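You operate a simulated robot arm through the tools that you are given. There is no shell and no other tool. Be economical: measure what you need, move in short steps, check, and stop when the job is done.

You run a simulated two-armed robot. Do the job below in one go: nothing can be reset, and whatever is moved stays where it is left.

JOB
Tighten both broom cupboard knobs and wipe the marks off the table side door.
Fine: the cloth goes back where it was. What is to be rubbed or washed off counts as gone when no trace of it is left.

Only the result counts: the job must be done as asked and must still hold three seconds after the hand-in. Knocking over, shifting, dropping, spilling or breaking anything else fails it. Flat cloth is picked up by pressing the open fingertips on it (5 to 10 N) and closing them slowly along it; thin cloth reads only 2 to 8 mm in the jaws.

ROBOT AND FRAMES
Two 7-joint arms with two-finger parallel grippers on one trunk, on a base that drives. Base frame: it is fixed to the floor where the robot stands at the start and does not move with it; the origin is under the middle of the robot, x ahead of it, y to its left, z up. Units: m, degrees, N and s.
The left shoulder is at the start at [0.05, 0.165, 1.255], the right one opposite. With the tool pointing down near the work surface each hand reaches from about 0.16 to 0.68 m from the robot's upright axis, wherever it stands, measured 20 degrees to its own side. Places, roughly: table side broom cupboard door [0.6, 0.3, 1.1]; table side broom cupboard door knob [0.6, 0.1, 1.2]; window side broom cupboard door knob [0.6, 0, 1.2]. Payload 3.91 kg a hand.
The TCP of each hand is the grasp point between the finger pads, 0.03 m short of the fingertips. In the tool frame z runs along the fingers and y along their closing line. Largest opening 0.11 m; finger width 0.02, thickness 0.01; the body of the gripper, 0.048 by 0.112 m, starts 0.055 m behind the TCP.
Orientation is told as [roll, pitch, yaw] about the base's x, y, z axes, in that order, counted from this pose: with the fingers straight down and closing along the base's y, the tool's x points along the base's -x, its y along +y and its z along -z.

CONTROLS
- The arms move only by the tool send_rows. It takes "left_increments", "right_increments" or both (then of equal length, played together; a hand with none holds still); each is a list that holds one entry, the list of rows, each a list of 7 numbers: the shift along the base's x, y, z in m, then the turn, a rotation vector about the base's x, y, z in degrees, then the opening, from 0 (shut) to 1 (fully open). In form: [[[tx, ty, tz, rx, ry, rz, hand], ...]]. A call has 1 to 12 rows; each row is the pose to reach, as a shift and turn from the pose commanded when the call began. Rows are played at 5 a second. More than 0.05 m and 8.6 degrees between two rows, or a gripper value outside its range, and nothing of the call is played. A pose out of reach is approached as far as the arm can. The call stops where the force on the tool passes 50 N (or 10 N more than at its start, if that is more) or the arm is blocked; 0.2 s more then pass. Each finger travels about 0.045 m/s and halts on what it meets, pressing with about 25 N; the grip force reading is that of the motor and also rises with nothing between the fingers. The clock runs only during rows and for 0.2 s after the last one: add rows that repeat a pose to give the fingers time. The reply holds the time, the measured pose of the TCP, the force on the tool along the base axes, the opening and the grip force, in the units named above and with some noise, with the torque about the TCP (base axes, N m) and any sound that the robot's microphone picked up.
- Cameras (640 x 400 px; columns grow to the right, rows downward): "scene" is now at [0.1232, -0.0067, 1.4594]; the picture's right is [-0.04, -1.00, 0.00], its down [-0.23, 0.01, -0.97] and it looks along [0.97, -0.04, -0.23] (base axes); focal length 253 px, centre (320, 200). "left" rides on the left gripper at [0.072, -0.017, -0.103] in its tool frame; the picture's right is [0.23, 0.97, 0.00], its down [-0.76, 0.18, -0.62] and it looks along [-0.61, 0.14, 0.78] (tool axes); focal length 222 px, centre (320, 200). "right" rides on the right gripper at [0.072, 0.017, -0.103] in its tool frame; the picture's right is [-0.23, 0.97, 0.00], its down [-0.76, -0.18, -0.62] and it looks along [-0.61, -0.14, 0.78] (tool axes); focal length 222 px, centre (320, 200). There is no depth. A picture from a camera that has moved, and an enlarged one, comes with that camera's place and axes in the base frame and with its lens.
- snapshot(camera): a new picture of that camera. The clock stands still meanwhile.
- move_column(by): slides the trunk up (or, below 0, down) by that many m; the arms and the scene camera ride with it, the base frame stays. It gives what a move gives, with no picture.
- steer(legs): drives the robot by 1 to 6 legs, each [ahead, left, turn to the left] in m, m and degrees, along the robot's own axes; the way and the turn of a leg run together, so that a leg with both is an arc; at most 1.5 m and 180 degrees a leg. The arms and the cameras ride along, it lands a little off, and it stops where it bumps. It gives what a move gives.
- aim_head(pan, tilt): turns the head with the scene camera to pan (to the left, within 80 degrees either way) and tilt (down, from -29 to 69), counted from straight ahead of the robot. It gives what a move gives.
- close_up(camera, box): a new picture of the part [left, top, right, bottom] of that camera's present view, enlarged. The clock stands still meanwhile.
- close_job(): hands the job in; it is judged then, once.

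Go step by step. Nothing tells you exact positions but the pictures and the camera data: compare them with the known pose of the tool, close in by small moves and look again before you grip or let go. The budget is 120 turns and 88 pictures, counting those below and the enlarged ones. Unless the task says otherwise, let go and move clear before handing in, and close with one line.

The tools are called as name(argument=value, ...) on one line, values as JSON. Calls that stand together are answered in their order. send_rows: Moves the arms, as the interface text tells. Its arguments: {"type":"object","properties":{"left_increments":{"type":"array","items":{"type":"array","items":{"type":"array","items":{"type":"number"}}}},"right_increments":{"type":"array","items":{"type":"array","items":{"type":"array","items":{"type":"number"}}}}},"required":[]} The other tools are called the same way: move_column (by) slides the trunk up or down; steer (legs) drives the base; aim_head (pan, tilt) turns the head that bears the scene camera; snapshot (camera) takes a picture; close_up (camera, box) takes an enlarged picture of a part of a camera's view; close_job () hands the job in.

At the start:

```text
clock: 0.0
left_ee_pos: [0.374, 0.1824, 1.4201]
left_tool_rot: [0.1, 0.0, 0.0]
left_force: [-0.2, -0.3, -0.4]
left_torque: [-0.03, 0.02, 0.0]
left_width: 0.11
left_finger_force: 0.1
right_ee_pos: [0.3282, -0.1257, 1.4069]
right_tool_rot: [0.0, 0.0, 0.0]
right_force: [0.9, 0.0, -0.6]
right_torque: [-0.01, 0.01, -0.01]
right_width: 0.1102
right_finger_force: 0.1
trunk travel left (down, up): [-0.475, 0.028]
robot x, y, heading: [-0.0021, -0.0003, -0.5]
head pan, tilt: [-2.1, 13.5]
```

scene: 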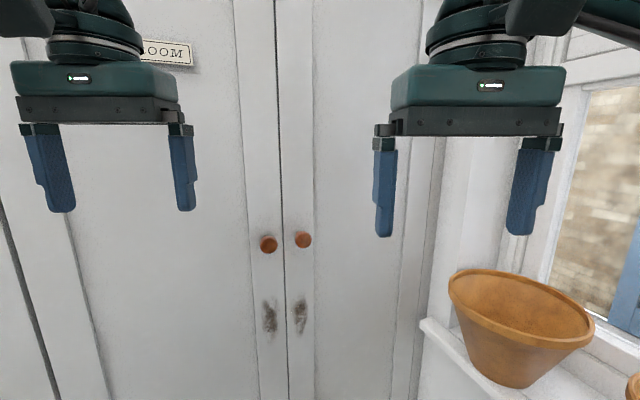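
right: 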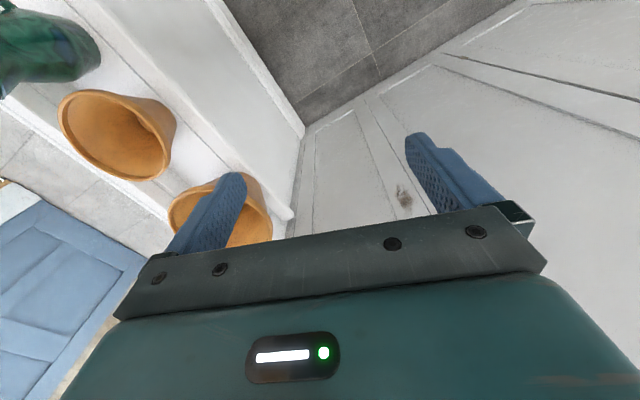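
left: 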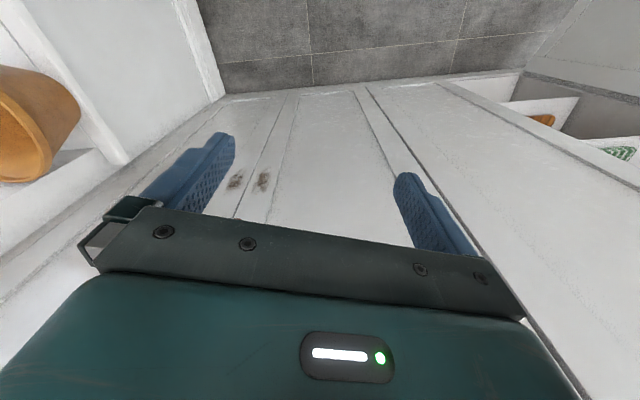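

Two cupboard doors ahead with a knob and a dark mark on each; the cloth isn't in view yet. I look around for it.

aim_head(pan=60, tilt=30)

snapshot(camera="scene")

aim_head(pan=-60, tilt=30)

snapshot(camera="scene")

```text
clock: 1.3
left_ee_pos: [0.3744, 0.182, 1.418]
left_tool_rot: [-0.1, 0.0, 0.0]
left_force: [1.0, 0.1, -0.6]
left_torque: [-0.04, 0.03, -0.01]
left_width: 0.1102
left_finger_force: 0.1
right_ee_pos: [0.3294, -0.1272, 1.407]
right_tool_rot: [0.0, -0.1, 0.0]
right_force: [-0.2, 0.5, -0.4]
right_torque: [0.02, 0.01, -0.01]
right_width: 0.1099
right_finger_force: 0.1
trunk travel left (down, up): [-0.475, 0.028]
robot x, y, heading: [0.0012, 0.0012, -0.1]
head pan, tilt: [60.0, 30.0]
```

```text
84 pictures are left
camera scene: at [0.0752, 0.075, 1.4328], right [0.87, -0.5, 0.0], down [-0.25, -0.43, -0.87], along [0.43, 0.75, -0.5], focal length 253 px, centre (320, 200)
```

scene: 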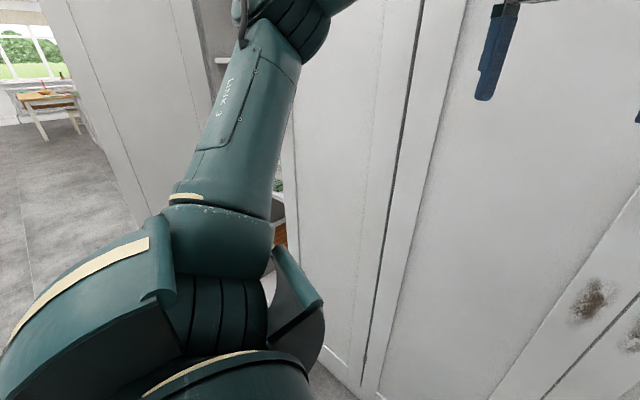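

```text
clock: 3.3
left_ee_pos: [0.3749, 0.1828, 1.4193]
left_tool_rot: [0.0, 0.0, 0.0]
left_force: [0.0, 0.8, -0.2]
left_torque: [-0.01, 0.03, -0.03]
left_width: 0.1102
left_finger_force: 0.0
right_ee_pos: [0.3302, -0.1273, 1.4077]
right_tool_rot: [0.0, 0.0, -0.1]
right_force: [0.5, 0.2, -1.2]
right_torque: [0.01, 0.02, 0.01]
right_width: 0.1098
right_finger_force: 0.0
trunk travel left (down, up): [-0.475, 0.028]
robot x, y, heading: [-0.0014, 0.0026, 0.1]
head pan, tilt: [-60.0, 30.0]
```

```text
83 pictures are left
camera scene: at [0.0752, -0.0816, 1.4328], right [-0.87, -0.5, 0.0], down [-0.25, 0.43, -0.87], along [0.43, -0.75, -0.5], focal length 253 px, centre (320, 200)
```

scene: 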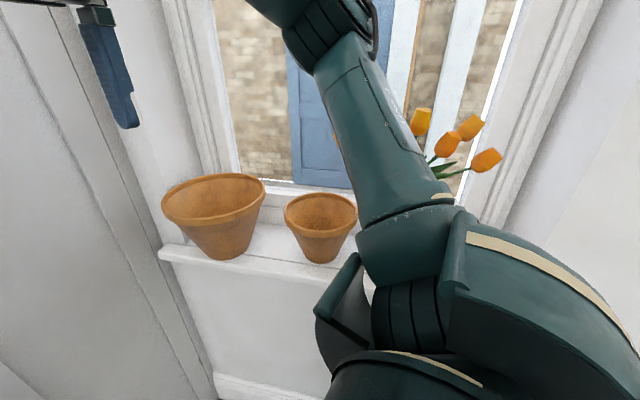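

The cloth may be in the open shelf unit left of the cupboard (a green patterned thing in the left camera). I look closer.

close_up(camera="left", box=[480, 60, 640, 200])

aim_head(pan=80, tilt=20)

snapshot(camera="scene")

aim_head(pan=35, tilt=20)

snapshot(camera="scene")

```text
2.86 times, centred on (560, 130) of left
camera zoom: at [0.3016, 0.1653, 1.5226], right [-0.23, 0.97, 0.0], down [0.76, 0.18, 0.62], along [0.61, 0.14, -0.78], focal length 635 px, centre (-366, 400)
```

zoom: 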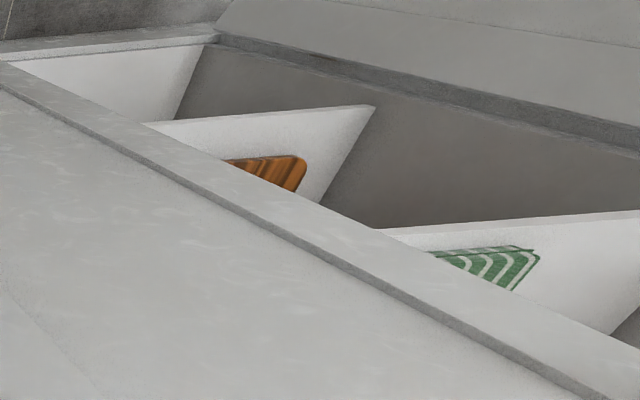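

```text
clock: 5.5
left_ee_pos: [0.3755, 0.1828, 1.4199]
left_tool_rot: [0.0, 0.0, 0.1]
left_force: [0.3, 0.9, -0.3]
left_torque: [0.01, 0.0, 0.02]
left_width: 0.11
left_finger_force: 0.1
right_ee_pos: [0.3283, -0.1266, 1.4063]
right_tool_rot: [0.0, 0.0, 0.0]
right_force: [-1.0, -0.9, -0.7]
right_torque: [0.01, 0.05, -0.01]
right_width: 0.11
right_finger_force: 0.0
trunk travel left (down, up): [-0.475, 0.028]
robot x, y, heading: [-0.0009, -0.0032, 0.2]
head pan, tilt: [80.0, 20.0]
```

```text
81 pictures are left
camera scene: at [0.0461, 0.0884, 1.4488], right [0.98, -0.17, 0.0], down [-0.06, -0.34, -0.94], along [0.16, 0.93, -0.34], focal length 253 px, centre (320, 200)
```

scene: 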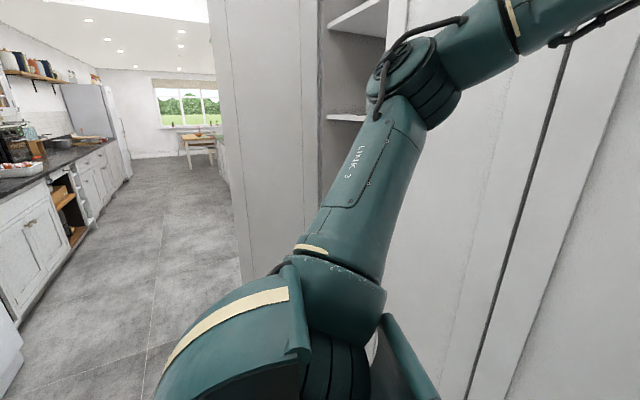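

```text
clock: 6.7
left_ee_pos: [0.3757, 0.1826, 1.4183]
left_tool_rot: [0.0, 0.0, -0.1]
left_force: [0.2, 0.2, -0.7]
left_torque: [-0.02, -0.01, -0.02]
left_width: 0.1099
left_finger_force: 0.0
right_ee_pos: [0.3284, -0.1269, 1.4063]
right_tool_rot: [0.0, 0.1, -0.1]
right_force: [-0.1, 0.0, -0.5]
right_torque: [0.01, -0.02, 0.0]
right_width: 0.1102
right_finger_force: 0.0
trunk travel left (down, up): [-0.475, 0.028]
robot x, y, heading: [-0.0027, -0.0052, -0.1]
head pan, tilt: [35.0, 20.0]
```

```text
80 pictures are left
camera scene: at [0.1061, 0.0502, 1.4488], right [0.57, -0.82, 0.0], down [-0.28, -0.2, -0.94], along [0.77, 0.54, -0.34], focal length 253 px, centre (320, 200)
```

scene: 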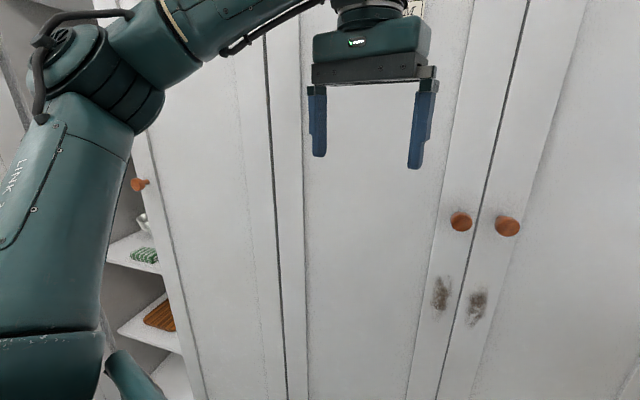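

The cloth looks to be a folded green one on a shelf in the unit to my left (around [0.4, 1.1, 0.9]). I back up a little and turn towards it.

steer(legs=[[-0.25, 0, 0], [0, 0, 60]])

aim_head(pan=0, tilt=20)

snapshot(camera="scene")

```text
clock: 11.2
left_ee_pos: [-0.2272, 0.4163, 1.4195]
left_tool_rot: [0.0, 0.0, 60.6]
left_force: [0.1, 0.3, 0.7]
left_torque: [-0.01, -0.01, -0.02]
left_width: 0.1098
left_finger_force: 0.0
right_ee_pos: [0.0205, 0.225, 1.408]
right_tool_rot: [0.0, 0.0, 60.8]
right_force: [0.9, 0.2, 0.0]
right_torque: [-0.06, -0.02, 0.03]
right_width: 0.11
right_finger_force: 0.1
trunk travel left (down, up): [-0.475, 0.028]
robot x, y, heading: [-0.2568, -0.0005, 60.8]
head pan, tilt: [35.0, 20.0]
```

```text
clock: 12.2
left_ee_pos: [-0.2284, 0.4156, 1.4189]
left_tool_rot: [0.0, 0.0, 60.7]
left_force: [0.4, -0.2, 0.3]
left_torque: [-0.01, -0.02, 0.0]
left_width: 0.1101
left_finger_force: 0.1
right_ee_pos: [0.019, 0.2252, 1.4073]
right_tool_rot: [0.0, 0.1, 60.6]
right_force: [-0.1, -0.1, 0.7]
right_torque: [0.0, -0.03, 0.01]
right_width: 0.11
right_finger_force: 0.0
trunk travel left (down, up): [-0.475, 0.028]
robot x, y, heading: [-0.2476, -0.0017, 60.5]
head pan, tilt: [0.0, 20.0]
```

```text
79 pictures are left
camera scene: at [-0.191, 0.1034, 1.4488], right [0.87, -0.49, 0.0], down [-0.17, -0.3, -0.94], along [0.46, 0.82, -0.34], focal length 253 px, centre (320, 200)
```

scene: 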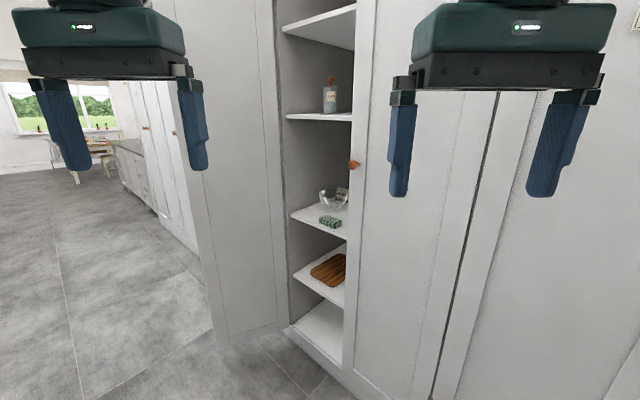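

The larder next door stands open, with a green item next to a glass bowl on a shelf. I enlarge it.

close_up(camera="scene", box=[280, 170, 380, 240])

aim_head(pan=60, tilt=20)

snapshot(camera="scene")

```text
5.71 times, centred on (330, 205) of scene
camera zoom: at [-0.191, 0.1034, 1.4488], right [0.87, -0.49, 0.0], down [-0.17, -0.3, -0.94], along [0.46, 0.82, -0.34], focal length 1443 px, centre (263, 171)
```

zoom: 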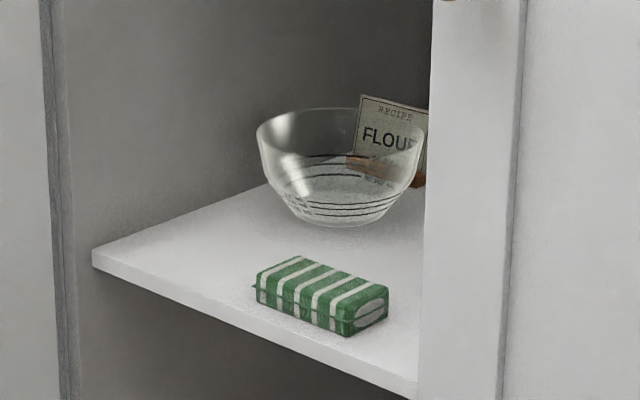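

```text
clock: 13.5
left_ee_pos: [-0.2286, 0.4147, 1.4186]
left_tool_rot: [0.0, 0.0, 60.7]
left_force: [-0.6, 0.1, -0.5]
left_torque: [0.04, 0.03, 0.02]
left_width: 0.1102
left_finger_force: 0.1
right_ee_pos: [0.0192, 0.2238, 1.4069]
right_tool_rot: [0.0, 0.0, 60.6]
right_force: [-0.2, 0.1, -0.9]
right_torque: [-0.01, 0.01, -0.03]
right_width: 0.1098
right_finger_force: 0.1
trunk travel left (down, up): [-0.475, 0.028]
robot x, y, heading: [-0.253, -0.0026, 60.8]
head pan, tilt: [60.0, 20.0]
```

```text
77 pictures are left
camera scene: at [-0.284, 0.1022, 1.4488], right [0.86, 0.51, 0.0], down [0.17, -0.29, -0.94], along [-0.48, 0.81, -0.34], focal length 253 px, centre (320, 200)
```

scene: 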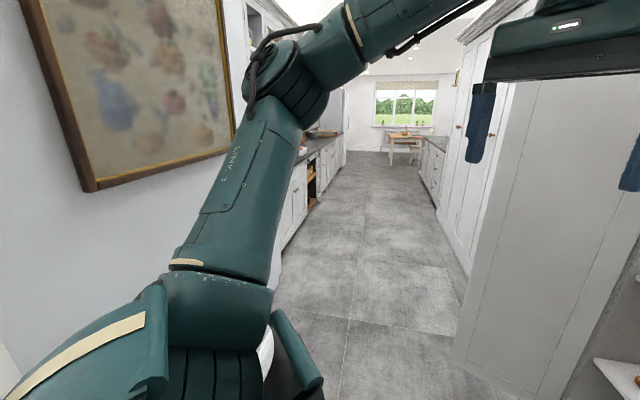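

It is a folded green-striped cloth at about [0.39, 1.05, 0.94]; the cupboard front seems to stand at about 17° to my start heading. I drive in front of the larder, square to it, and look again.

steer(legs=[[0.6, 0.27, 0], [0, 0, -43.3]])

aim_head(pan=15, tilt=35)

snapshot(camera="scene")

snapshot(camera="left")

```text
clock: 19.1
left_ee_pos: [0.1118, 0.942, 1.4192]
left_tool_rot: [0.0, 0.1, 17.1]
left_force: [-0.6, -0.3, 0.7]
left_torque: [0.02, -0.01, 0.01]
left_width: 0.1101
left_finger_force: 0.1
right_ee_pos: [0.1585, 0.6339, 1.4068]
right_tool_rot: [0.1, 0.0, 17.1]
right_force: [-0.1, 0.4, 0.5]
right_torque: [-0.01, -0.02, -0.01]
right_width: 0.11
right_finger_force: 0.0
trunk travel left (down, up): [-0.475, 0.028]
robot x, y, heading: [-0.1944, 0.6563, 16.9]
head pan, tilt: [60.0, 20.0]
```

```text
clock: 20.3
left_ee_pos: [0.1122, 0.9422, 1.4189]
left_tool_rot: [-0.1, 0.1, 17.1]
left_force: [-0.1, 0.4, -0.5]
left_torque: [0.04, -0.01, -0.04]
left_width: 0.1099
left_finger_force: 0.1
right_ee_pos: [0.1603, 0.6332, 1.407]
right_tool_rot: [0.0, 0.0, 17.1]
right_force: [0.8, 0.1, 0.1]
right_torque: [-0.01, 0.01, 0.01]
right_width: 0.11
right_finger_force: 0.0
trunk travel left (down, up): [-0.475, 0.028]
robot x, y, heading: [-0.1927, 0.6592, 17.3]
head pan, tilt: [15.0, 35.0]
```

```text
76 pictures are left
camera scene: at [-0.0889, 0.7103, 1.425], right [0.53, -0.85, 0.0], down [-0.49, -0.31, -0.82], along [0.69, 0.44, -0.57], focal length 253 px, centre (320, 200)
```

scene: 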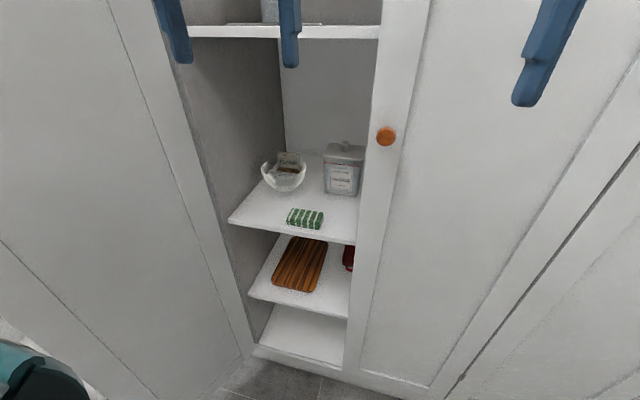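

```text
75 pictures are left
camera left: at [0.0474, 0.9049, 1.5227], right [-0.5, 0.86, 0.0], down [0.68, 0.39, 0.62], along [0.54, 0.31, -0.78], focal length 222 px, centre (320, 200)
```

left: 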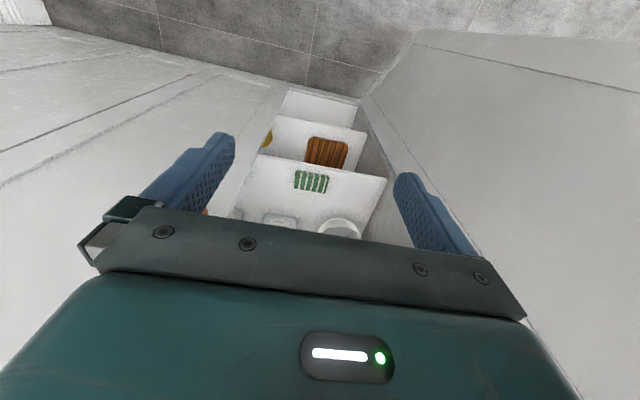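

Cloth centre comes out at about [0.42, 1.09, 0.905], some 6 cm behind the shelf's front edge, lying parallel to the front. I enlarge it for its size.

close_up(camera="left", box=[240, 140, 400, 240])

close_up(camera="scene", box=[220, 130, 380, 250])

```text
4.00 times, centred on (320, 190) of left
camera zoom: at [0.0474, 0.9049, 1.5227], right [-0.5, 0.86, 0.0], down [0.68, 0.39, 0.62], along [0.54, 0.31, -0.78], focal length 888 px, centre (320, 240)
```

zoom: 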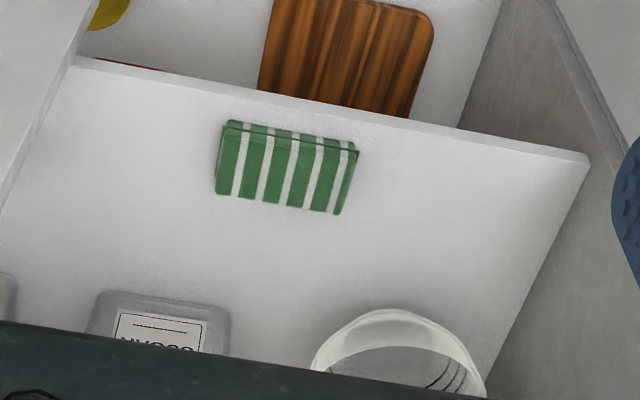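

```text
3.33 times, centred on (300, 190) of scene
camera zoom: at [-0.0889, 0.7103, 1.425], right [0.53, -0.85, 0.0], down [-0.49, -0.31, -0.82], along [0.69, 0.44, -0.57], focal length 842 px, centre (387, 233)
```

zoom: 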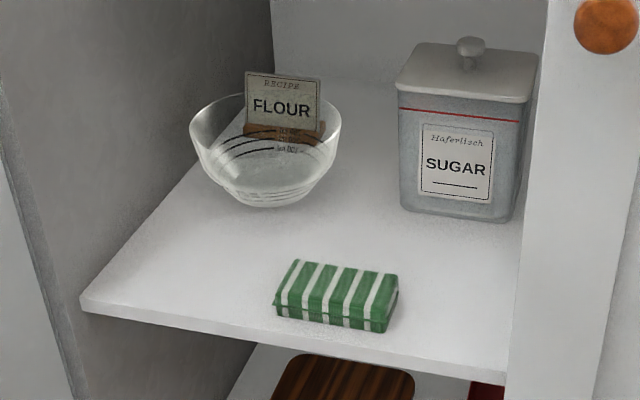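

The cloth is about 10.5 x 6.5 x 3 cm with plenty of headroom above. I'll grip it from above across its short side, so I turn the left hand by -90° and drop the trunk.

send_rows(left_increments=[[[0, 0, 0, 0, 0, -8.2, 1], [0, 0, 0, 0, 0, -16.4, 1], [0, 0, 0, 0, 0, -24.6, 1], [0, 0, 0, 0, 0, -32.8, 1], [0, 0, 0, 0, 0, -41, 1], [0, 0, 0, 0, 0, -49.2, 1], [0, 0, 0, 0, 0, -57.4, 1], [0, 0, 0, 0, 0, -65.6, 1], [0, 0, 0, 0, 0, -73.8, 1], [0, 0, 0, 0, 0, -82, 1], [0, 0, 0, 0, 0, -90, 1], [0, 0, 0, 0, 0, -90, 1]]])

move_column(by=-0.2)

steer(legs=[[0.18, 0, 0]])

snapshot(camera="left")

snapshot(camera="scene")

```text
clock: 22.9
left_ee_pos: [0.0311, 0.8354, 1.3501]
left_tool_rot: [-0.1, -0.1, -72.8]
left_force: [-0.2, 0.1, 0.2]
left_torque: [0.02, 0.0, -0.02]
left_width: 0.1099
left_finger_force: 0.1
left hand out of reach, approached as far as the arm can: row 6, 7, 8, 9, 10, 11, 12
right_ee_pos: [0.1596, 0.6349, 1.4076]
right_tool_rot: [0.0, -0.1, 17.0]
right_force: [0.0, -0.8, -0.9]
right_torque: [-0.02, -0.01, -0.02]
right_width: 0.1098
right_finger_force: 0.0
trunk travel left (down, up): [-0.475, 0.028]
robot x, y, heading: [-0.1934, 0.6578, 17.2]
head pan, tilt: [15.0, 35.0]
```

```text
clock: 25.0
left_ee_pos: [0.0314, 0.8377, 1.1498]
left_tool_rot: [-0.1, -0.1, -72.9]
left_force: [0.0, -1.2, -0.5]
left_torque: [-0.01, 0.04, -0.03]
left_width: 0.1102
left_finger_force: 0.1
right_ee_pos: [0.1592, 0.633, 1.2066]
right_tool_rot: [0.0, 0.0, 17.1]
right_force: [-0.8, -0.1, 0.0]
right_torque: [-0.01, 0.02, -0.01]
right_width: 0.1099
right_finger_force: 0.0
trunk travel left (down, up): [-0.275, 0.228]
robot x, y, heading: [-0.1939, 0.6615, 17.1]
head pan, tilt: [15.0, 35.0]
```

```text
clock: 26.6
left_ee_pos: [0.2042, 0.8894, 1.1497]
left_tool_rot: [0.0, -0.2, -72.8]
left_force: [1.6, 0.1, -0.4]
left_torque: [0.02, 0.01, -0.03]
left_width: 0.1099
left_finger_force: 0.0
right_ee_pos: [0.3318, 0.6863, 1.2066]
right_tool_rot: [0.0, 0.0, 17.1]
right_force: [0.4, -0.7, -0.7]
right_torque: [0.0, -0.01, 0.02]
right_width: 0.11
right_finger_force: 0.1
trunk travel left (down, up): [-0.275, 0.228]
robot x, y, heading: [-0.0182, 0.7114, 17.0]
head pan, tilt: [15.0, 35.0]
```

```text
72 pictures are left
camera left: at [0.1661, 0.9537, 1.2536], right [0.86, 0.51, 0.0], down [0.39, -0.67, 0.62], along [0.31, -0.54, -0.78], focal length 222 px, centre (320, 200)
```

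left: 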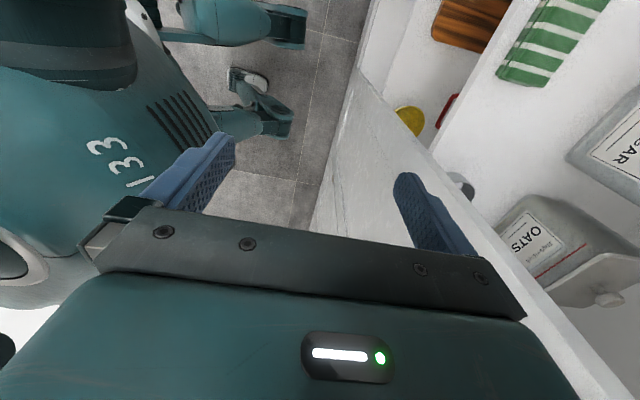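

```text
71 pictures are left
camera scene: at [0.0841, 0.7634, 1.2249], right [0.53, -0.85, 0.0], down [-0.49, -0.3, -0.82], along [0.69, 0.44, -0.57], focal length 253 px, centre (320, 200)
```

scene: 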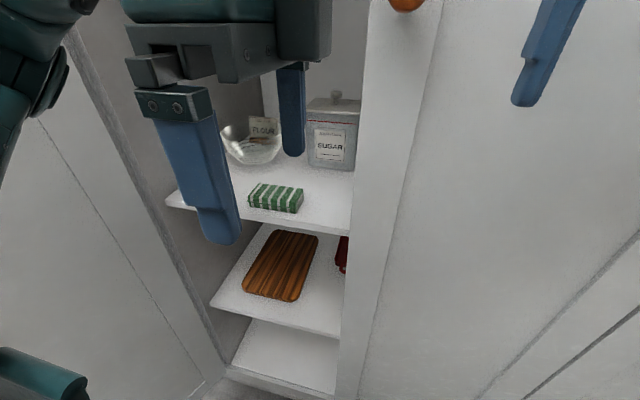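

The left hand is set with its jaws front-to-back. I move it over the cloth at height 1.10 and look.

send_rows(left_increments=[[[0.035, 0.033, 0, 0, 0, 0, 1], [0.07, 0.066, 0, 0, 0, 0, 1], [0.105, 0.099, -0.01, 0, 0, 0, 1], [0.14, 0.132, -0.02, 0, 0, 0, 1], [0.175, 0.165, -0.04, 0, 0, 0, 1], [0.209, 0.196, -0.05, 0, 0, 0, 1], [0.209, 0.196, -0.05, 0, 0, 0, 1]]])

snapshot(camera="left")

snapshot(camera="scene")

```text
refused: row 5 steps farther than a row can; nothing moved
```

```text
70 pictures are left
camera left: at [0.1661, 0.9537, 1.2536], right [0.86, 0.51, 0.0], down [0.39, -0.67, 0.62], along [0.31, -0.54, -0.78], focal length 222 px, centre (320, 200)
```

left: 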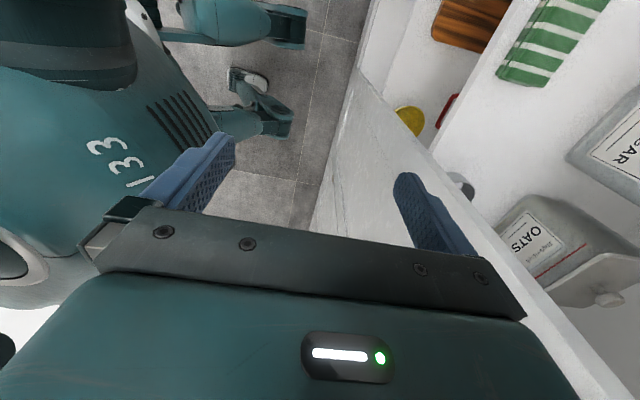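

```text
69 pictures are left
camera scene: at [0.0841, 0.7634, 1.2249], right [0.53, -0.85, 0.0], down [-0.49, -0.3, -0.82], along [0.69, 0.44, -0.57], focal length 253 px, centre (320, 200)
```

scene: 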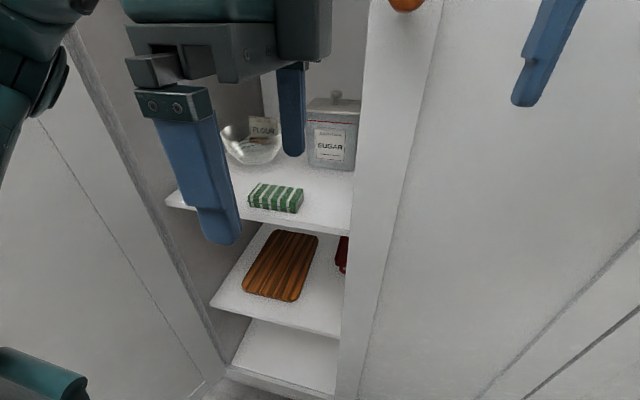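

A row was just over the step limit; same path with smaller steps.

send_rows(left_increments=[[[0.03, 0.028, 0, 0, 0, 0, 1], [0.06, 0.056, 0, 0, 0, 0, 1], [0.09, 0.084, -0.01, 0, 0, 0, 1], [0.12, 0.112, -0.02, 0, 0, 0, 1], [0.15, 0.14, -0.03, 0, 0, 0, 1], [0.18, 0.168, -0.04, 0, 0, 0, 1], [0.209, 0.196, -0.05, 0, 0, 0, 1], [0.209, 0.196, -0.05, 0, 0, 0, 1]]])

snapshot(camera="left")

snapshot(camera="scene")

```text
clock: 28.4
left_ee_pos: [0.2358, 0.9001, 1.0692]
left_tool_rot: [0.1, -0.2, -72.7]
left_force: [-0.1, 0.1, 0.5]
left_torque: [0.03, -0.01, 0.02]
left_width: 0.1103
left_finger_force: 0.1
left hand out of reach, approached as far as the arm can: row 1, 2, 3, 4, 5, 6, 7, 8
right_ee_pos: [0.331, 0.6861, 1.2078]
right_tool_rot: [0.0, -0.1, 17.1]
right_force: [-0.5, 1.4, -0.2]
right_torque: [-0.01, 0.02, 0.04]
right_width: 0.11
right_finger_force: 0.1
trunk travel left (down, up): [-0.275, 0.228]
robot x, y, heading: [-0.0219, 0.7122, 17.3]
head pan, tilt: [15.0, 35.0]
```

```text
68 pictures are left
camera left: at [0.1976, 0.9646, 1.1725], right [0.86, 0.51, 0.0], down [0.4, -0.67, 0.62], along [0.32, -0.54, -0.78], focal length 222 px, centre (320, 200)
```

left: 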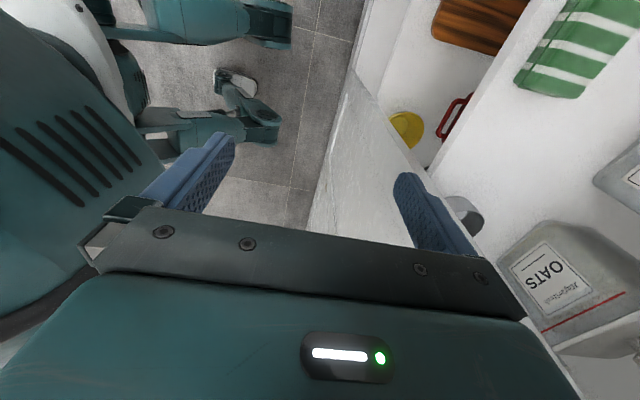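

```text
67 pictures are left
camera scene: at [0.0835, 0.7632, 1.225], right [0.53, -0.85, 0.0], down [-0.49, -0.3, -0.82], along [0.69, 0.44, -0.57], focal length 253 px, centre (320, 200)
```

scene: 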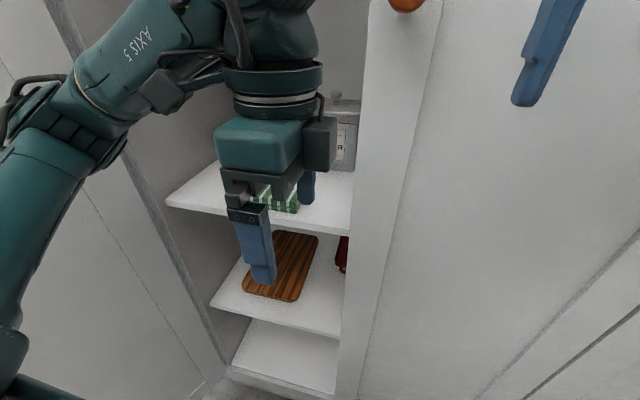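

With that wrist turn the arm runs out of reach. I turn the hand back and will try the opposite yaw.

send_rows(left_increments=[[[0, 0, 0.02, 0, 0, 8.2, 1], [0, 0, 0.04, 0, 0, 16.4, 1], [0, 0, 0.06, 0, 0, 24.6, 1], [0, 0, 0.08, 0, 0, 32.8, 1], [0, 0, 0.1, 0, 0, 41, 1], [0, 0, 0.1, 0, 0, 49.2, 1], [0, 0, 0.1, 0, 0, 57.4, 1], [0, 0, 0.1, 0, 0, 65.6, 1], [0, 0, 0.1, 0, 0, 73.8, 1], [0, 0, 0.1, 0, 0, 82, 1], [0, 0, 0.1, 0, 0, 90, 1], [0, 0, 0.1, 0, 0, 90, 1]]])

```text
clock: 30.9
left_ee_pos: [0.2391, 0.9062, 1.1672]
left_tool_rot: [0.0, -0.1, 17.4]
left_force: [0.1, 0.4, -0.5]
left_torque: [-0.02, -0.03, 0.03]
left_width: 0.1102
left_finger_force: 0.0
right_ee_pos: [0.3308, 0.6855, 1.2075]
right_tool_rot: [-0.1, 0.0, 17.2]
right_force: [-0.4, -0.5, 0.4]
right_torque: [-0.03, 0.05, 0.02]
right_width: 0.11
right_finger_force: 0.0
trunk travel left (down, up): [-0.275, 0.228]
robot x, y, heading: [-0.0198, 0.7106, 17.2]
head pan, tilt: [15.0, 35.0]
```

Now the other way round.

send_rows(left_increments=[[[0, 0, 0, 0, 0, 8.2, 1], [0, 0, 0, 0, 0, 16.4, 1], [0, 0, 0, 0, 0, 24.6, 1], [0, 0, 0, 0, 0, 32.8, 1], [0, 0, 0, 0, 0, 41, 1], [0, 0, 0, 0, 0, 49.2, 1], [0, 0, 0, 0, 0, 57.4, 1], [0, 0, 0, 0, 0, 65.6, 1], [0, 0, 0, 0, 0, 73.8, 1], [0, 0, 0, 0, 0, 82, 1], [0, 0, 0, 0, 0, 89.7, 1], [0, 0, 0, 0, 0, 89.7, 1]]])

send_rows(left_increments=[[[0.03, 0.028, 0, 0, 0, 0, 1], [0.06, 0.056, 0, 0, 0, 0, 1], [0.09, 0.084, -0.01, 0, 0, 0, 1], [0.12, 0.112, -0.02, 0, 0, 0, 1], [0.15, 0.14, -0.03, 0, 0, 0, 1], [0.175, 0.168, -0.04, 0, 0, 0, 1], [0.175, 0.178, -0.05, 0, 0, 0, 1], [0.175, 0.178, -0.05, 0, 0, 0, 1]]])

snapshot(camera="scene")

snapshot(camera="left")

```text
clock: 33.5
left_ee_pos: [0.2396, 0.9065, 1.1668]
left_tool_rot: [-0.1, -0.1, 107.0]
left_force: [0.2, 1.4, 0.4]
left_torque: [-0.01, 0.01, -0.01]
left_width: 0.1101
left_finger_force: 0.0
right_ee_pos: [0.3325, 0.6857, 1.2063]
right_tool_rot: [0.0, 0.0, 17.1]
right_force: [-0.2, -0.1, 0.1]
right_torque: [-0.01, -0.02, 0.02]
right_width: 0.1099
right_finger_force: 0.0
trunk travel left (down, up): [-0.275, 0.228]
robot x, y, heading: [-0.0198, 0.7101, 17.2]
head pan, tilt: [15.0, 35.0]
```

```text
clock: 35.4
left_ee_pos: [0.4152, 1.0846, 1.117]
left_tool_rot: [0.0, -0.1, 106.8]
left_force: [0.0, 0.9, 0.2]
left_torque: [0.03, -0.01, 0.02]
left_width: 0.11
left_finger_force: 0.1
right_ee_pos: [0.3316, 0.6867, 1.207]
right_tool_rot: [0.0, 0.0, 17.1]
right_force: [-0.6, 0.7, -0.1]
right_torque: [0.02, 0.02, 0.0]
right_width: 0.1097
right_finger_force: 0.1
trunk travel left (down, up): [-0.275, 0.228]
robot x, y, heading: [-0.016, 0.7114, 17.1]
head pan, tilt: [15.0, 35.0]
```

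```text
66 pictures are left
camera scene: at [0.0836, 0.7631, 1.225], right [0.53, -0.85, 0.0], down [-0.49, -0.3, -0.82], along [0.69, 0.44, -0.57], focal length 253 px, centre (320, 200)
```

scene: 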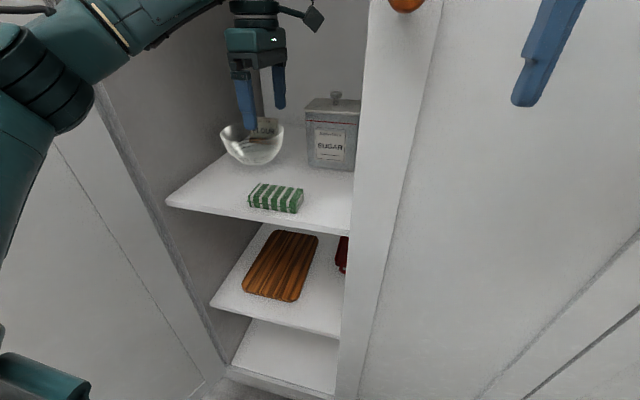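

```text
65 pictures are left
camera left: at [0.4527, 1.0197, 1.2203], right [-0.87, -0.5, 0.0], down [-0.39, 0.68, 0.62], along [-0.31, 0.54, -0.78], focal length 222 px, centre (320, 200)
```

left: 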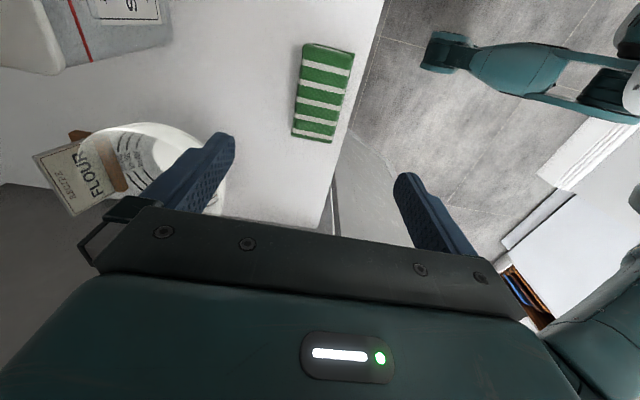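

Hand is centred above the cloth and square to it. I lower it gently until about 1 cm over the shelf.

send_rows(left_increments=[[[0, 0, -0.04, 0, 0, 0, 1], [0, 0, -0.08, 0, 0, 0, 1], [0, 0, -0.12, 0, 0, 0, 1], [0, 0, -0.145, 0, 0, 0, 1], [0, 0, -0.165, 0, 0, 0, 1], [0, 0, -0.175, 0, 0, 0, 1], [0, 0, -0.175, 0, 0, 0, 1]]])

close_up(camera="scene", box=[200, 130, 340, 220])

snapshot(camera="left")

```text
clock: 37.0
left_ee_pos: [0.4159, 1.0838, 0.9411]
left_tool_rot: [0.0, 0.0, 106.9]
left_force: [0.2, -0.1, -0.7]
left_torque: [0.01, 0.02, -0.01]
left_width: 0.1099
left_finger_force: 0.0
right_ee_pos: [0.3322, 0.6873, 1.2069]
right_tool_rot: [0.1, 0.0, 17.2]
right_force: [0.3, -0.2, -0.5]
right_torque: [0.02, -0.02, -0.04]
right_width: 0.1102
right_finger_force: 0.1
trunk travel left (down, up): [-0.275, 0.228]
robot x, y, heading: [-0.0179, 0.7154, 17.0]
head pan, tilt: [15.0, 35.0]
```

```text
4.44 times, centred on (270, 175) of scene
camera zoom: at [0.0836, 0.7632, 1.225], right [0.53, -0.85, 0.0], down [-0.49, -0.3, -0.82], along [0.69, 0.44, -0.57], focal length 1123 px, centre (542, 311)
```

zoom: 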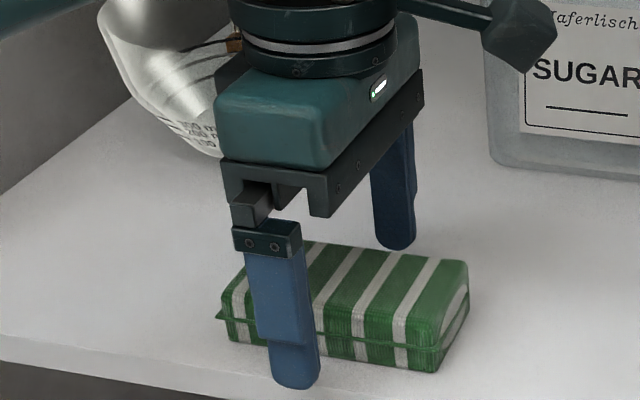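

```text
63 pictures are left
camera left: at [0.4519, 1.0197, 1.0449], right [-0.87, -0.5, 0.0], down [-0.39, 0.68, 0.62], along [-0.31, 0.54, -0.78], focal length 222 px, centre (320, 200)
```

left: 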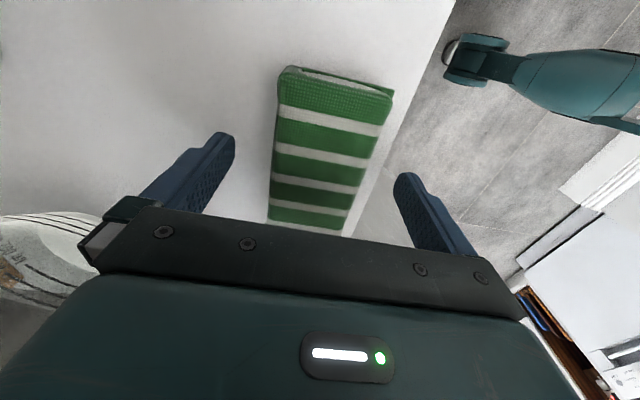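

The jaws straddle the cloth with tips about halfway down its thickness. I close slowly.

send_rows(left_increments=[[[0, 0, 0, 0, 0, 0, 0.8], [0, 0, 0, 0, 0, 0, 0.65], [0, 0, 0, 0, 0, 0, 0.55], [0, 0, 0, 0, 0, 0, 0.45], [0, 0, 0, 0, 0, 0, 0.35], [0, 0, 0, 0, 0, 0, 0.25], [0, 0, 0, 0, 0, 0, 0.15], [0, 0, 0, 0, 0, 0, 0.1], [0, 0, 0, 0, 0, 0, 0.1]]])

close_up(camera="scene", box=[200, 130, 340, 220])

```text
clock: 39.0
left_ee_pos: [0.4141, 1.0844, 0.9409]
left_tool_rot: [0.0, -0.1, 106.9]
left_force: [-0.8, 0.7, 1.0]
left_torque: [0.0, 0.02, 0.02]
left_width: 0.0588
left_finger_force: 24.7
right_ee_pos: [0.3319, 0.6858, 1.2071]
right_tool_rot: [0.0, 0.0, 17.1]
right_force: [-0.1, 0.5, 0.0]
right_torque: [0.0, -0.04, -0.02]
right_width: 0.1099
right_finger_force: 0.0
trunk travel left (down, up): [-0.275, 0.228]
robot x, y, heading: [-0.0197, 0.7147, 17.2]
head pan, tilt: [15.0, 35.0]
```

```text
4.44 times, centred on (270, 175) of scene
camera zoom: at [0.0836, 0.7632, 1.225], right [0.53, -0.85, 0.0], down [-0.49, -0.3, -0.82], along [0.69, 0.44, -0.57], focal length 1123 px, centre (542, 311)
```

zoom: 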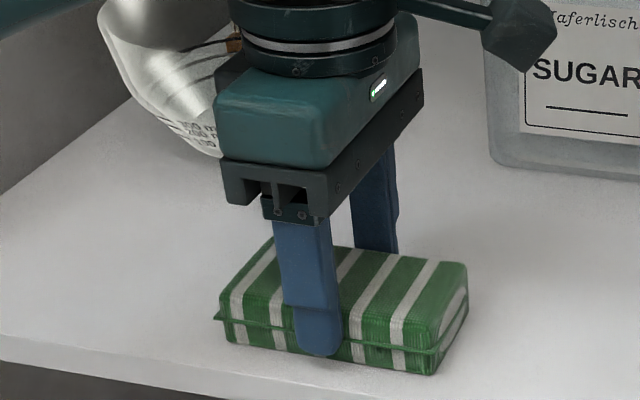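

The cloth is held (5.9 cm wide). I lift it and draw it out.

send_rows(left_increments=[[[0, 0, 0.03, 0, 0, 0, 0.1], [0, 0, 0.07, 0, 0, 0, 0.1], [0, 0, 0.11, 0, 0, 0, 0.1], [0, 0, 0.14, 0, 0, 0, 0.1], [-0.03, -0.028, 0.16, 0, 0, 0, 0.1], [-0.06, -0.056, 0.175, 0, 0, 0, 0.1], [-0.09, -0.084, 0.19, 0, 0, 0, 0.1], [-0.12, -0.112, 0.2, 0, 0, 0, 0.1], [-0.15, -0.14, 0.21, 0, 0, 0, 0.1], [-0.175, -0.175, 0.22, 0, 0, 0, 0.1], [-0.175, -0.175, 0.22, 0, 0, 0, 0.1]]])

snapshot(camera="left")

snapshot(camera="scene")

```text
clock: 41.4
left_ee_pos: [0.2411, 0.9095, 1.1616]
left_tool_rot: [0.0, 0.0, 106.8]
left_force: [0.5, -0.6, 0.3]
left_torque: [-0.02, -0.01, 0.01]
left_width: 0.0592
left_finger_force: 24.6
right_ee_pos: [0.332, 0.6878, 1.207]
right_tool_rot: [0.0, 0.0, 17.1]
right_force: [-0.6, -0.4, 1.4]
right_torque: [0.01, -0.01, -0.02]
right_width: 0.1101
right_finger_force: 0.0
trunk travel left (down, up): [-0.275, 0.228]
robot x, y, heading: [-0.0187, 0.7139, 17.0]
head pan, tilt: [15.0, 35.0]
```

```text
61 pictures are left
camera left: at [0.2761, 0.844, 1.2652], right [-0.87, -0.5, 0.0], down [-0.39, 0.68, 0.62], along [-0.31, 0.54, -0.78], focal length 222 px, centre (320, 200)
```

left: 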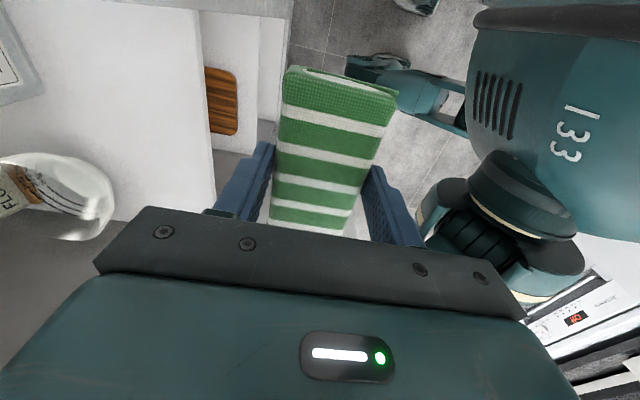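

```text
60 pictures are left
camera scene: at [0.0836, 0.7635, 1.2249], right [0.53, -0.85, 0.0], down [-0.49, -0.3, -0.82], along [0.69, 0.44, -0.57], focal length 253 px, centre (320, 200)
```

scene: 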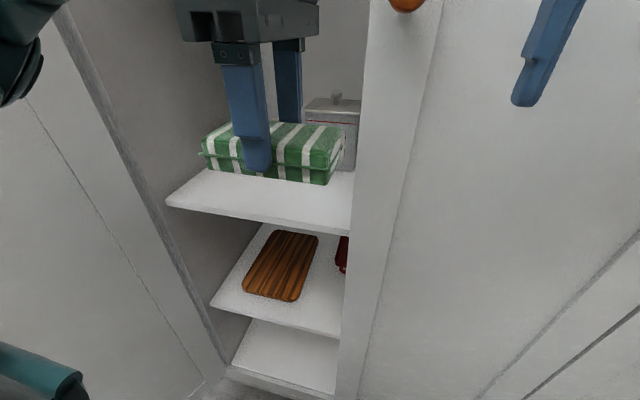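

Cloth is held firmly; grip pose to return to is [0.414, 1.084, 0.941]. Now I raise the trunk and drive back to the start spot before the broom cupboard.

steer(legs=[[-0.2, 0, 0], [0, 0, -17], [0, -0.65, 0], [0.19, 0, 0]])

move_column(by=0.15)

aim_head(pan=5, tilt=20)

snapshot(camera="scene")

snapshot(camera="right")

```text
clock: 48.2
left_ee_pos: [0.2883, 0.1258, 1.1616]
left_tool_rot: [-0.1, 0.0, 90.1]
left_force: [0.2, 0.2, 0.3]
left_torque: [-0.01, 0.03, 0.01]
left_width: 0.0588
left_finger_force: 25.1
right_ee_pos: [0.3131, -0.1143, 1.2067]
right_tool_rot: [0.1, 0.0, 0.2]
right_force: [0.6, -0.6, 0.2]
right_torque: [-0.02, 0.03, -0.01]
right_width: 0.1098
right_finger_force: 0.2
trunk travel left (down, up): [-0.275, 0.228]
robot x, y, heading: [-0.0188, 0.0089, 0.3]
head pan, tilt: [15.0, 35.0]
```

```text
clock: 50.0
left_ee_pos: [0.2875, 0.1252, 1.3112]
left_tool_rot: [0.1, -0.1, 90.1]
left_force: [0.7, -0.1, 0.6]
left_torque: [0.01, -0.01, -0.06]
left_width: 0.0589
left_finger_force: 24.6
right_ee_pos: [0.3123, -0.1148, 1.358]
right_tool_rot: [0.0, 0.0, 0.3]
right_force: [-0.3, 1.5, 0.3]
right_torque: [0.01, 0.04, -0.02]
right_width: 0.1101
right_finger_force: 0.1
trunk travel left (down, up): [-0.425, 0.078]
robot x, y, heading: [-0.0149, 0.0088, 0.2]
head pan, tilt: [15.0, 35.0]
```

```text
clock: 50.8
left_ee_pos: [0.2859, 0.1258, 1.3121]
left_tool_rot: [-0.1, -0.1, 89.9]
left_force: [0.1, 0.5, -0.4]
left_torque: [-0.02, 0.0, 0.01]
left_width: 0.0588
left_finger_force: 25.0
right_ee_pos: [0.3119, -0.1137, 1.3566]
right_tool_rot: [0.0, 0.0, 0.2]
right_force: [0.3, -0.2, -1.0]
right_torque: [0.04, 0.02, -0.02]
right_width: 0.11
right_finger_force: 0.0
trunk travel left (down, up): [-0.425, 0.078]
robot x, y, heading: [-0.0208, 0.0093, 0.5]
head pan, tilt: [5.0, 20.0]
```

```text
59 pictures are left
camera scene: at [0.1053, 0.0163, 1.3987], right [0.09, -1.0, 0.0], down [-0.34, -0.03, -0.94], along [0.94, 0.09, -0.34], focal length 253 px, centre (320, 200)
```

scene: 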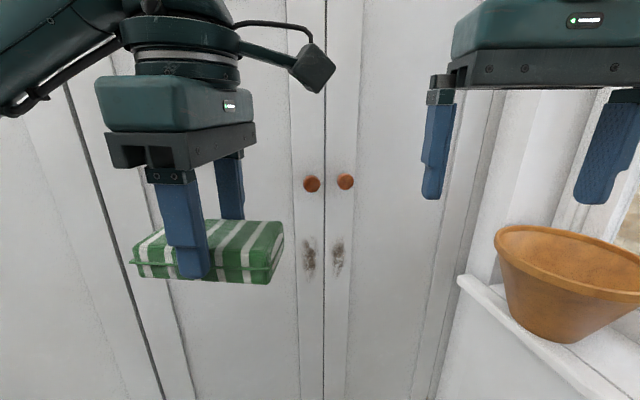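

```text
58 pictures are left
camera right: at [0.2405, -0.0981, 1.4602], right [0.22, 0.97, 0.0], down [0.76, -0.17, 0.62], along [0.61, -0.14, -0.78], focal length 222 px, centre (320, 200)
```

right: 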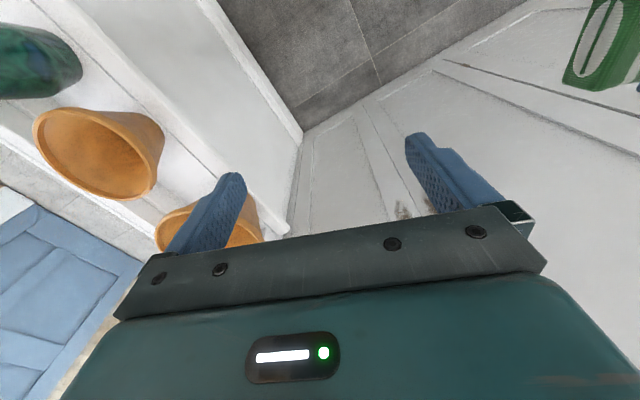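

Marks and knobs are clear, and the cloth hangs well in the hand. I turn the left hand to point at the door while moving it forward, staying ~10 cm off.

send_rows(left_increments=[[[0.02, 0.01, -0.02, 0, 0, 8, 0.1], [0.05, 0.02, -0.05, 0, 0, 16.9, 0.1]]])

```text
refused: row 2 steps farther than a row can; nothing moved
```

send_rows(left_increments=[[[0.02, 0.01, -0.02, 0, 0, 6, 0.1], [0.04, 0.02, -0.04, 0, 0, 12, 0.1], [0.05, 0.03, -0.05, 0, 0, 17, 0.1], [0.05, 0.03, -0.05, 0, 0, 17, 0.1]]])

send_rows(left_increments=[[[0.012, 0.004, 0, 2.395, -7.84, 0, 0.1], [0.024, 0.008, 0, 4.79, -15.68, 0, 0.1], [0.036, 0.012, 0, 7.18, -23.5, 0, 0.1], [0.048, 0.016, 0, 9.58, -31.36, 0, 0.1], [0.06, 0.02, 0, 11.97, -39.2, 0, 0.1], [0.072, 0.024, 0, 14.37, -47.0, 0, 0.1], [0.084, 0.028, 0, 16.76, -54.9, 0, 0.1], [0.096, 0.032, 0, 19.16, -62.7, 0, 0.1], [0.108, 0.036, 0, 21.55, -70.6, 0, 0.1], [0.12, 0.04, 0, 23.95, -78.4, 0, 0.1], [0.12, 0.04, 0, 26.28, -86.0, 0, 0.1], [0.12, 0.04, 0, 26.28, -86.0, 0, 0.1]]])

snapshot(camera="scene")

snapshot(camera="left")

```text
clock: 51.8
left_ee_pos: [0.3379, 0.155, 1.2598]
left_tool_rot: [0.1, -0.2, 107.1]
left_force: [0.2, 0.1, 0.0]
left_torque: [0.01, 0.02, 0.0]
left_width: 0.059
left_finger_force: 25.1
right_ee_pos: [0.3115, -0.1151, 1.3556]
right_tool_rot: [0.0, 0.1, 0.3]
right_force: [-0.1, -0.8, 0.2]
right_torque: [-0.04, 0.01, 0.01]
right_width: 0.11
right_finger_force: 0.0
trunk travel left (down, up): [-0.425, 0.078]
robot x, y, heading: [-0.0139, 0.0082, 0.3]
head pan, tilt: [5.0, 20.0]
```

```text
clock: 54.4
left_ee_pos: [0.4583, 0.1954, 1.2614]
left_tool_rot: [-90.0, 0.1, 107.0]
left_force: [-0.1, 0.1, -0.2]
left_torque: [0.02, 0.01, -0.04]
left_width: 0.0589
left_finger_force: 24.0
right_ee_pos: [0.3136, -0.115, 1.3563]
right_tool_rot: [-0.1, 0.0, 0.3]
right_force: [0.4, 0.2, -0.1]
right_torque: [-0.01, 0.04, 0.02]
right_width: 0.1099
right_finger_force: 0.0
trunk travel left (down, up): [-0.425, 0.078]
robot x, y, heading: [-0.0162, 0.0104, 0.3]
head pan, tilt: [5.0, 20.0]
```

```text
57 pictures are left
camera scene: at [0.1056, 0.0165, 1.3988], right [0.09, -1.0, 0.0], down [-0.34, -0.03, -0.94], along [0.94, 0.09, -0.34], focal length 253 px, centre (320, 200)
```

scene: 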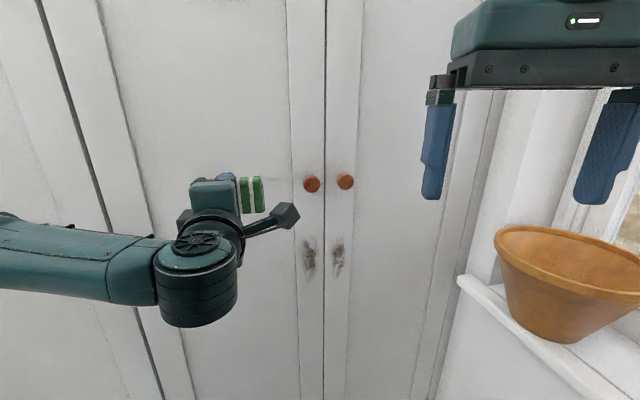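

```text
56 pictures are left
camera left: at [0.3799, 0.0961, 1.2788], right [0.07, -0.22, -0.97], down [-0.82, 0.55, -0.18], along [0.57, 0.81, -0.14], focal length 222 px, centre (320, 200)
```

left: 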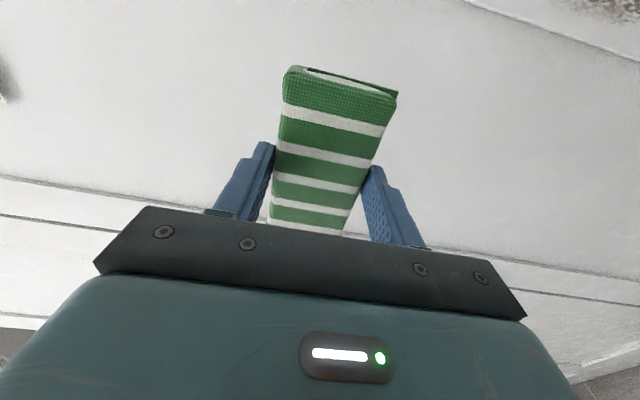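

The cloth faces the door. I move it in front of the left-hand mark, still a few cm off the door.

send_rows(left_increments=[[[0.006, -0.021, -0.034, 0, 0, 0, 0.1], [0.012, -0.042, -0.068, 0, 0, 0, 0.1], [0.019, -0.063, -0.102, 0, 0, 0, 0.1], [0.025, -0.084, -0.136, 0, 0, 0, 0.1], [0.032, -0.105, -0.17, 0, 0, 0, 0.1], [0.038, -0.124, -0.201, 0, 0, 0, 0.1], [0.038, -0.124, -0.201, 0, 0, 0, 0.1]]])

snapshot(camera="left")

snapshot(camera="scene")

```text
clock: 56.0
left_ee_pos: [0.4933, 0.0716, 1.0604]
left_tool_rot: [-89.9, 0.1, 107.0]
left_force: [0.7, 0.2, -0.6]
left_torque: [0.03, -0.01, 0.02]
left_width: 0.0589
left_finger_force: 24.7
right_ee_pos: [0.3117, -0.1131, 1.3568]
right_tool_rot: [0.0, 0.0, 0.4]
right_force: [-0.1, 0.6, -0.1]
right_torque: [-0.03, 0.0, 0.0]
right_width: 0.1099
right_finger_force: 0.1
trunk travel left (down, up): [-0.425, 0.078]
robot x, y, heading: [-0.0186, 0.0104, 0.3]
head pan, tilt: [5.0, 20.0]
```

```text
55 pictures are left
camera left: at [0.4161, -0.029, 1.0779], right [0.07, -0.22, -0.97], down [-0.82, 0.55, -0.18], along [0.57, 0.81, -0.14], focal length 222 px, centre (320, 200)
```

left: 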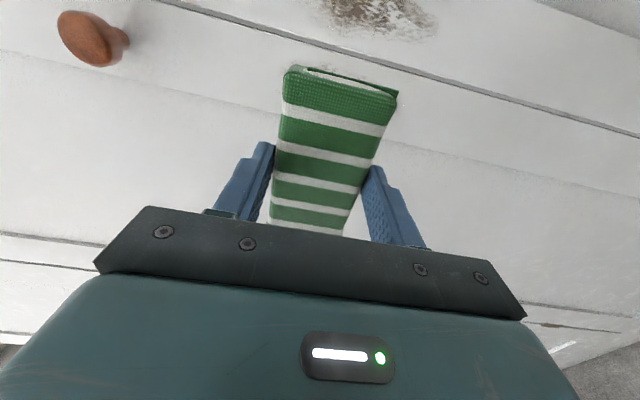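

```text
54 pictures are left
camera scene: at [0.1051, 0.0165, 1.3988], right [0.09, -1.0, 0.0], down [-0.34, -0.03, -0.94], along [0.94, 0.09, -0.34], focal length 253 px, centre (320, 200)
```

scene: 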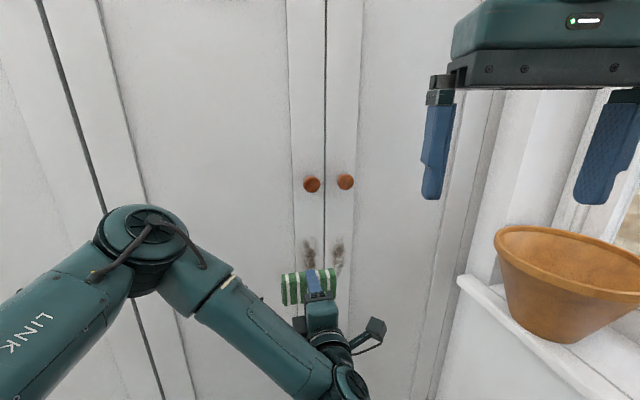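

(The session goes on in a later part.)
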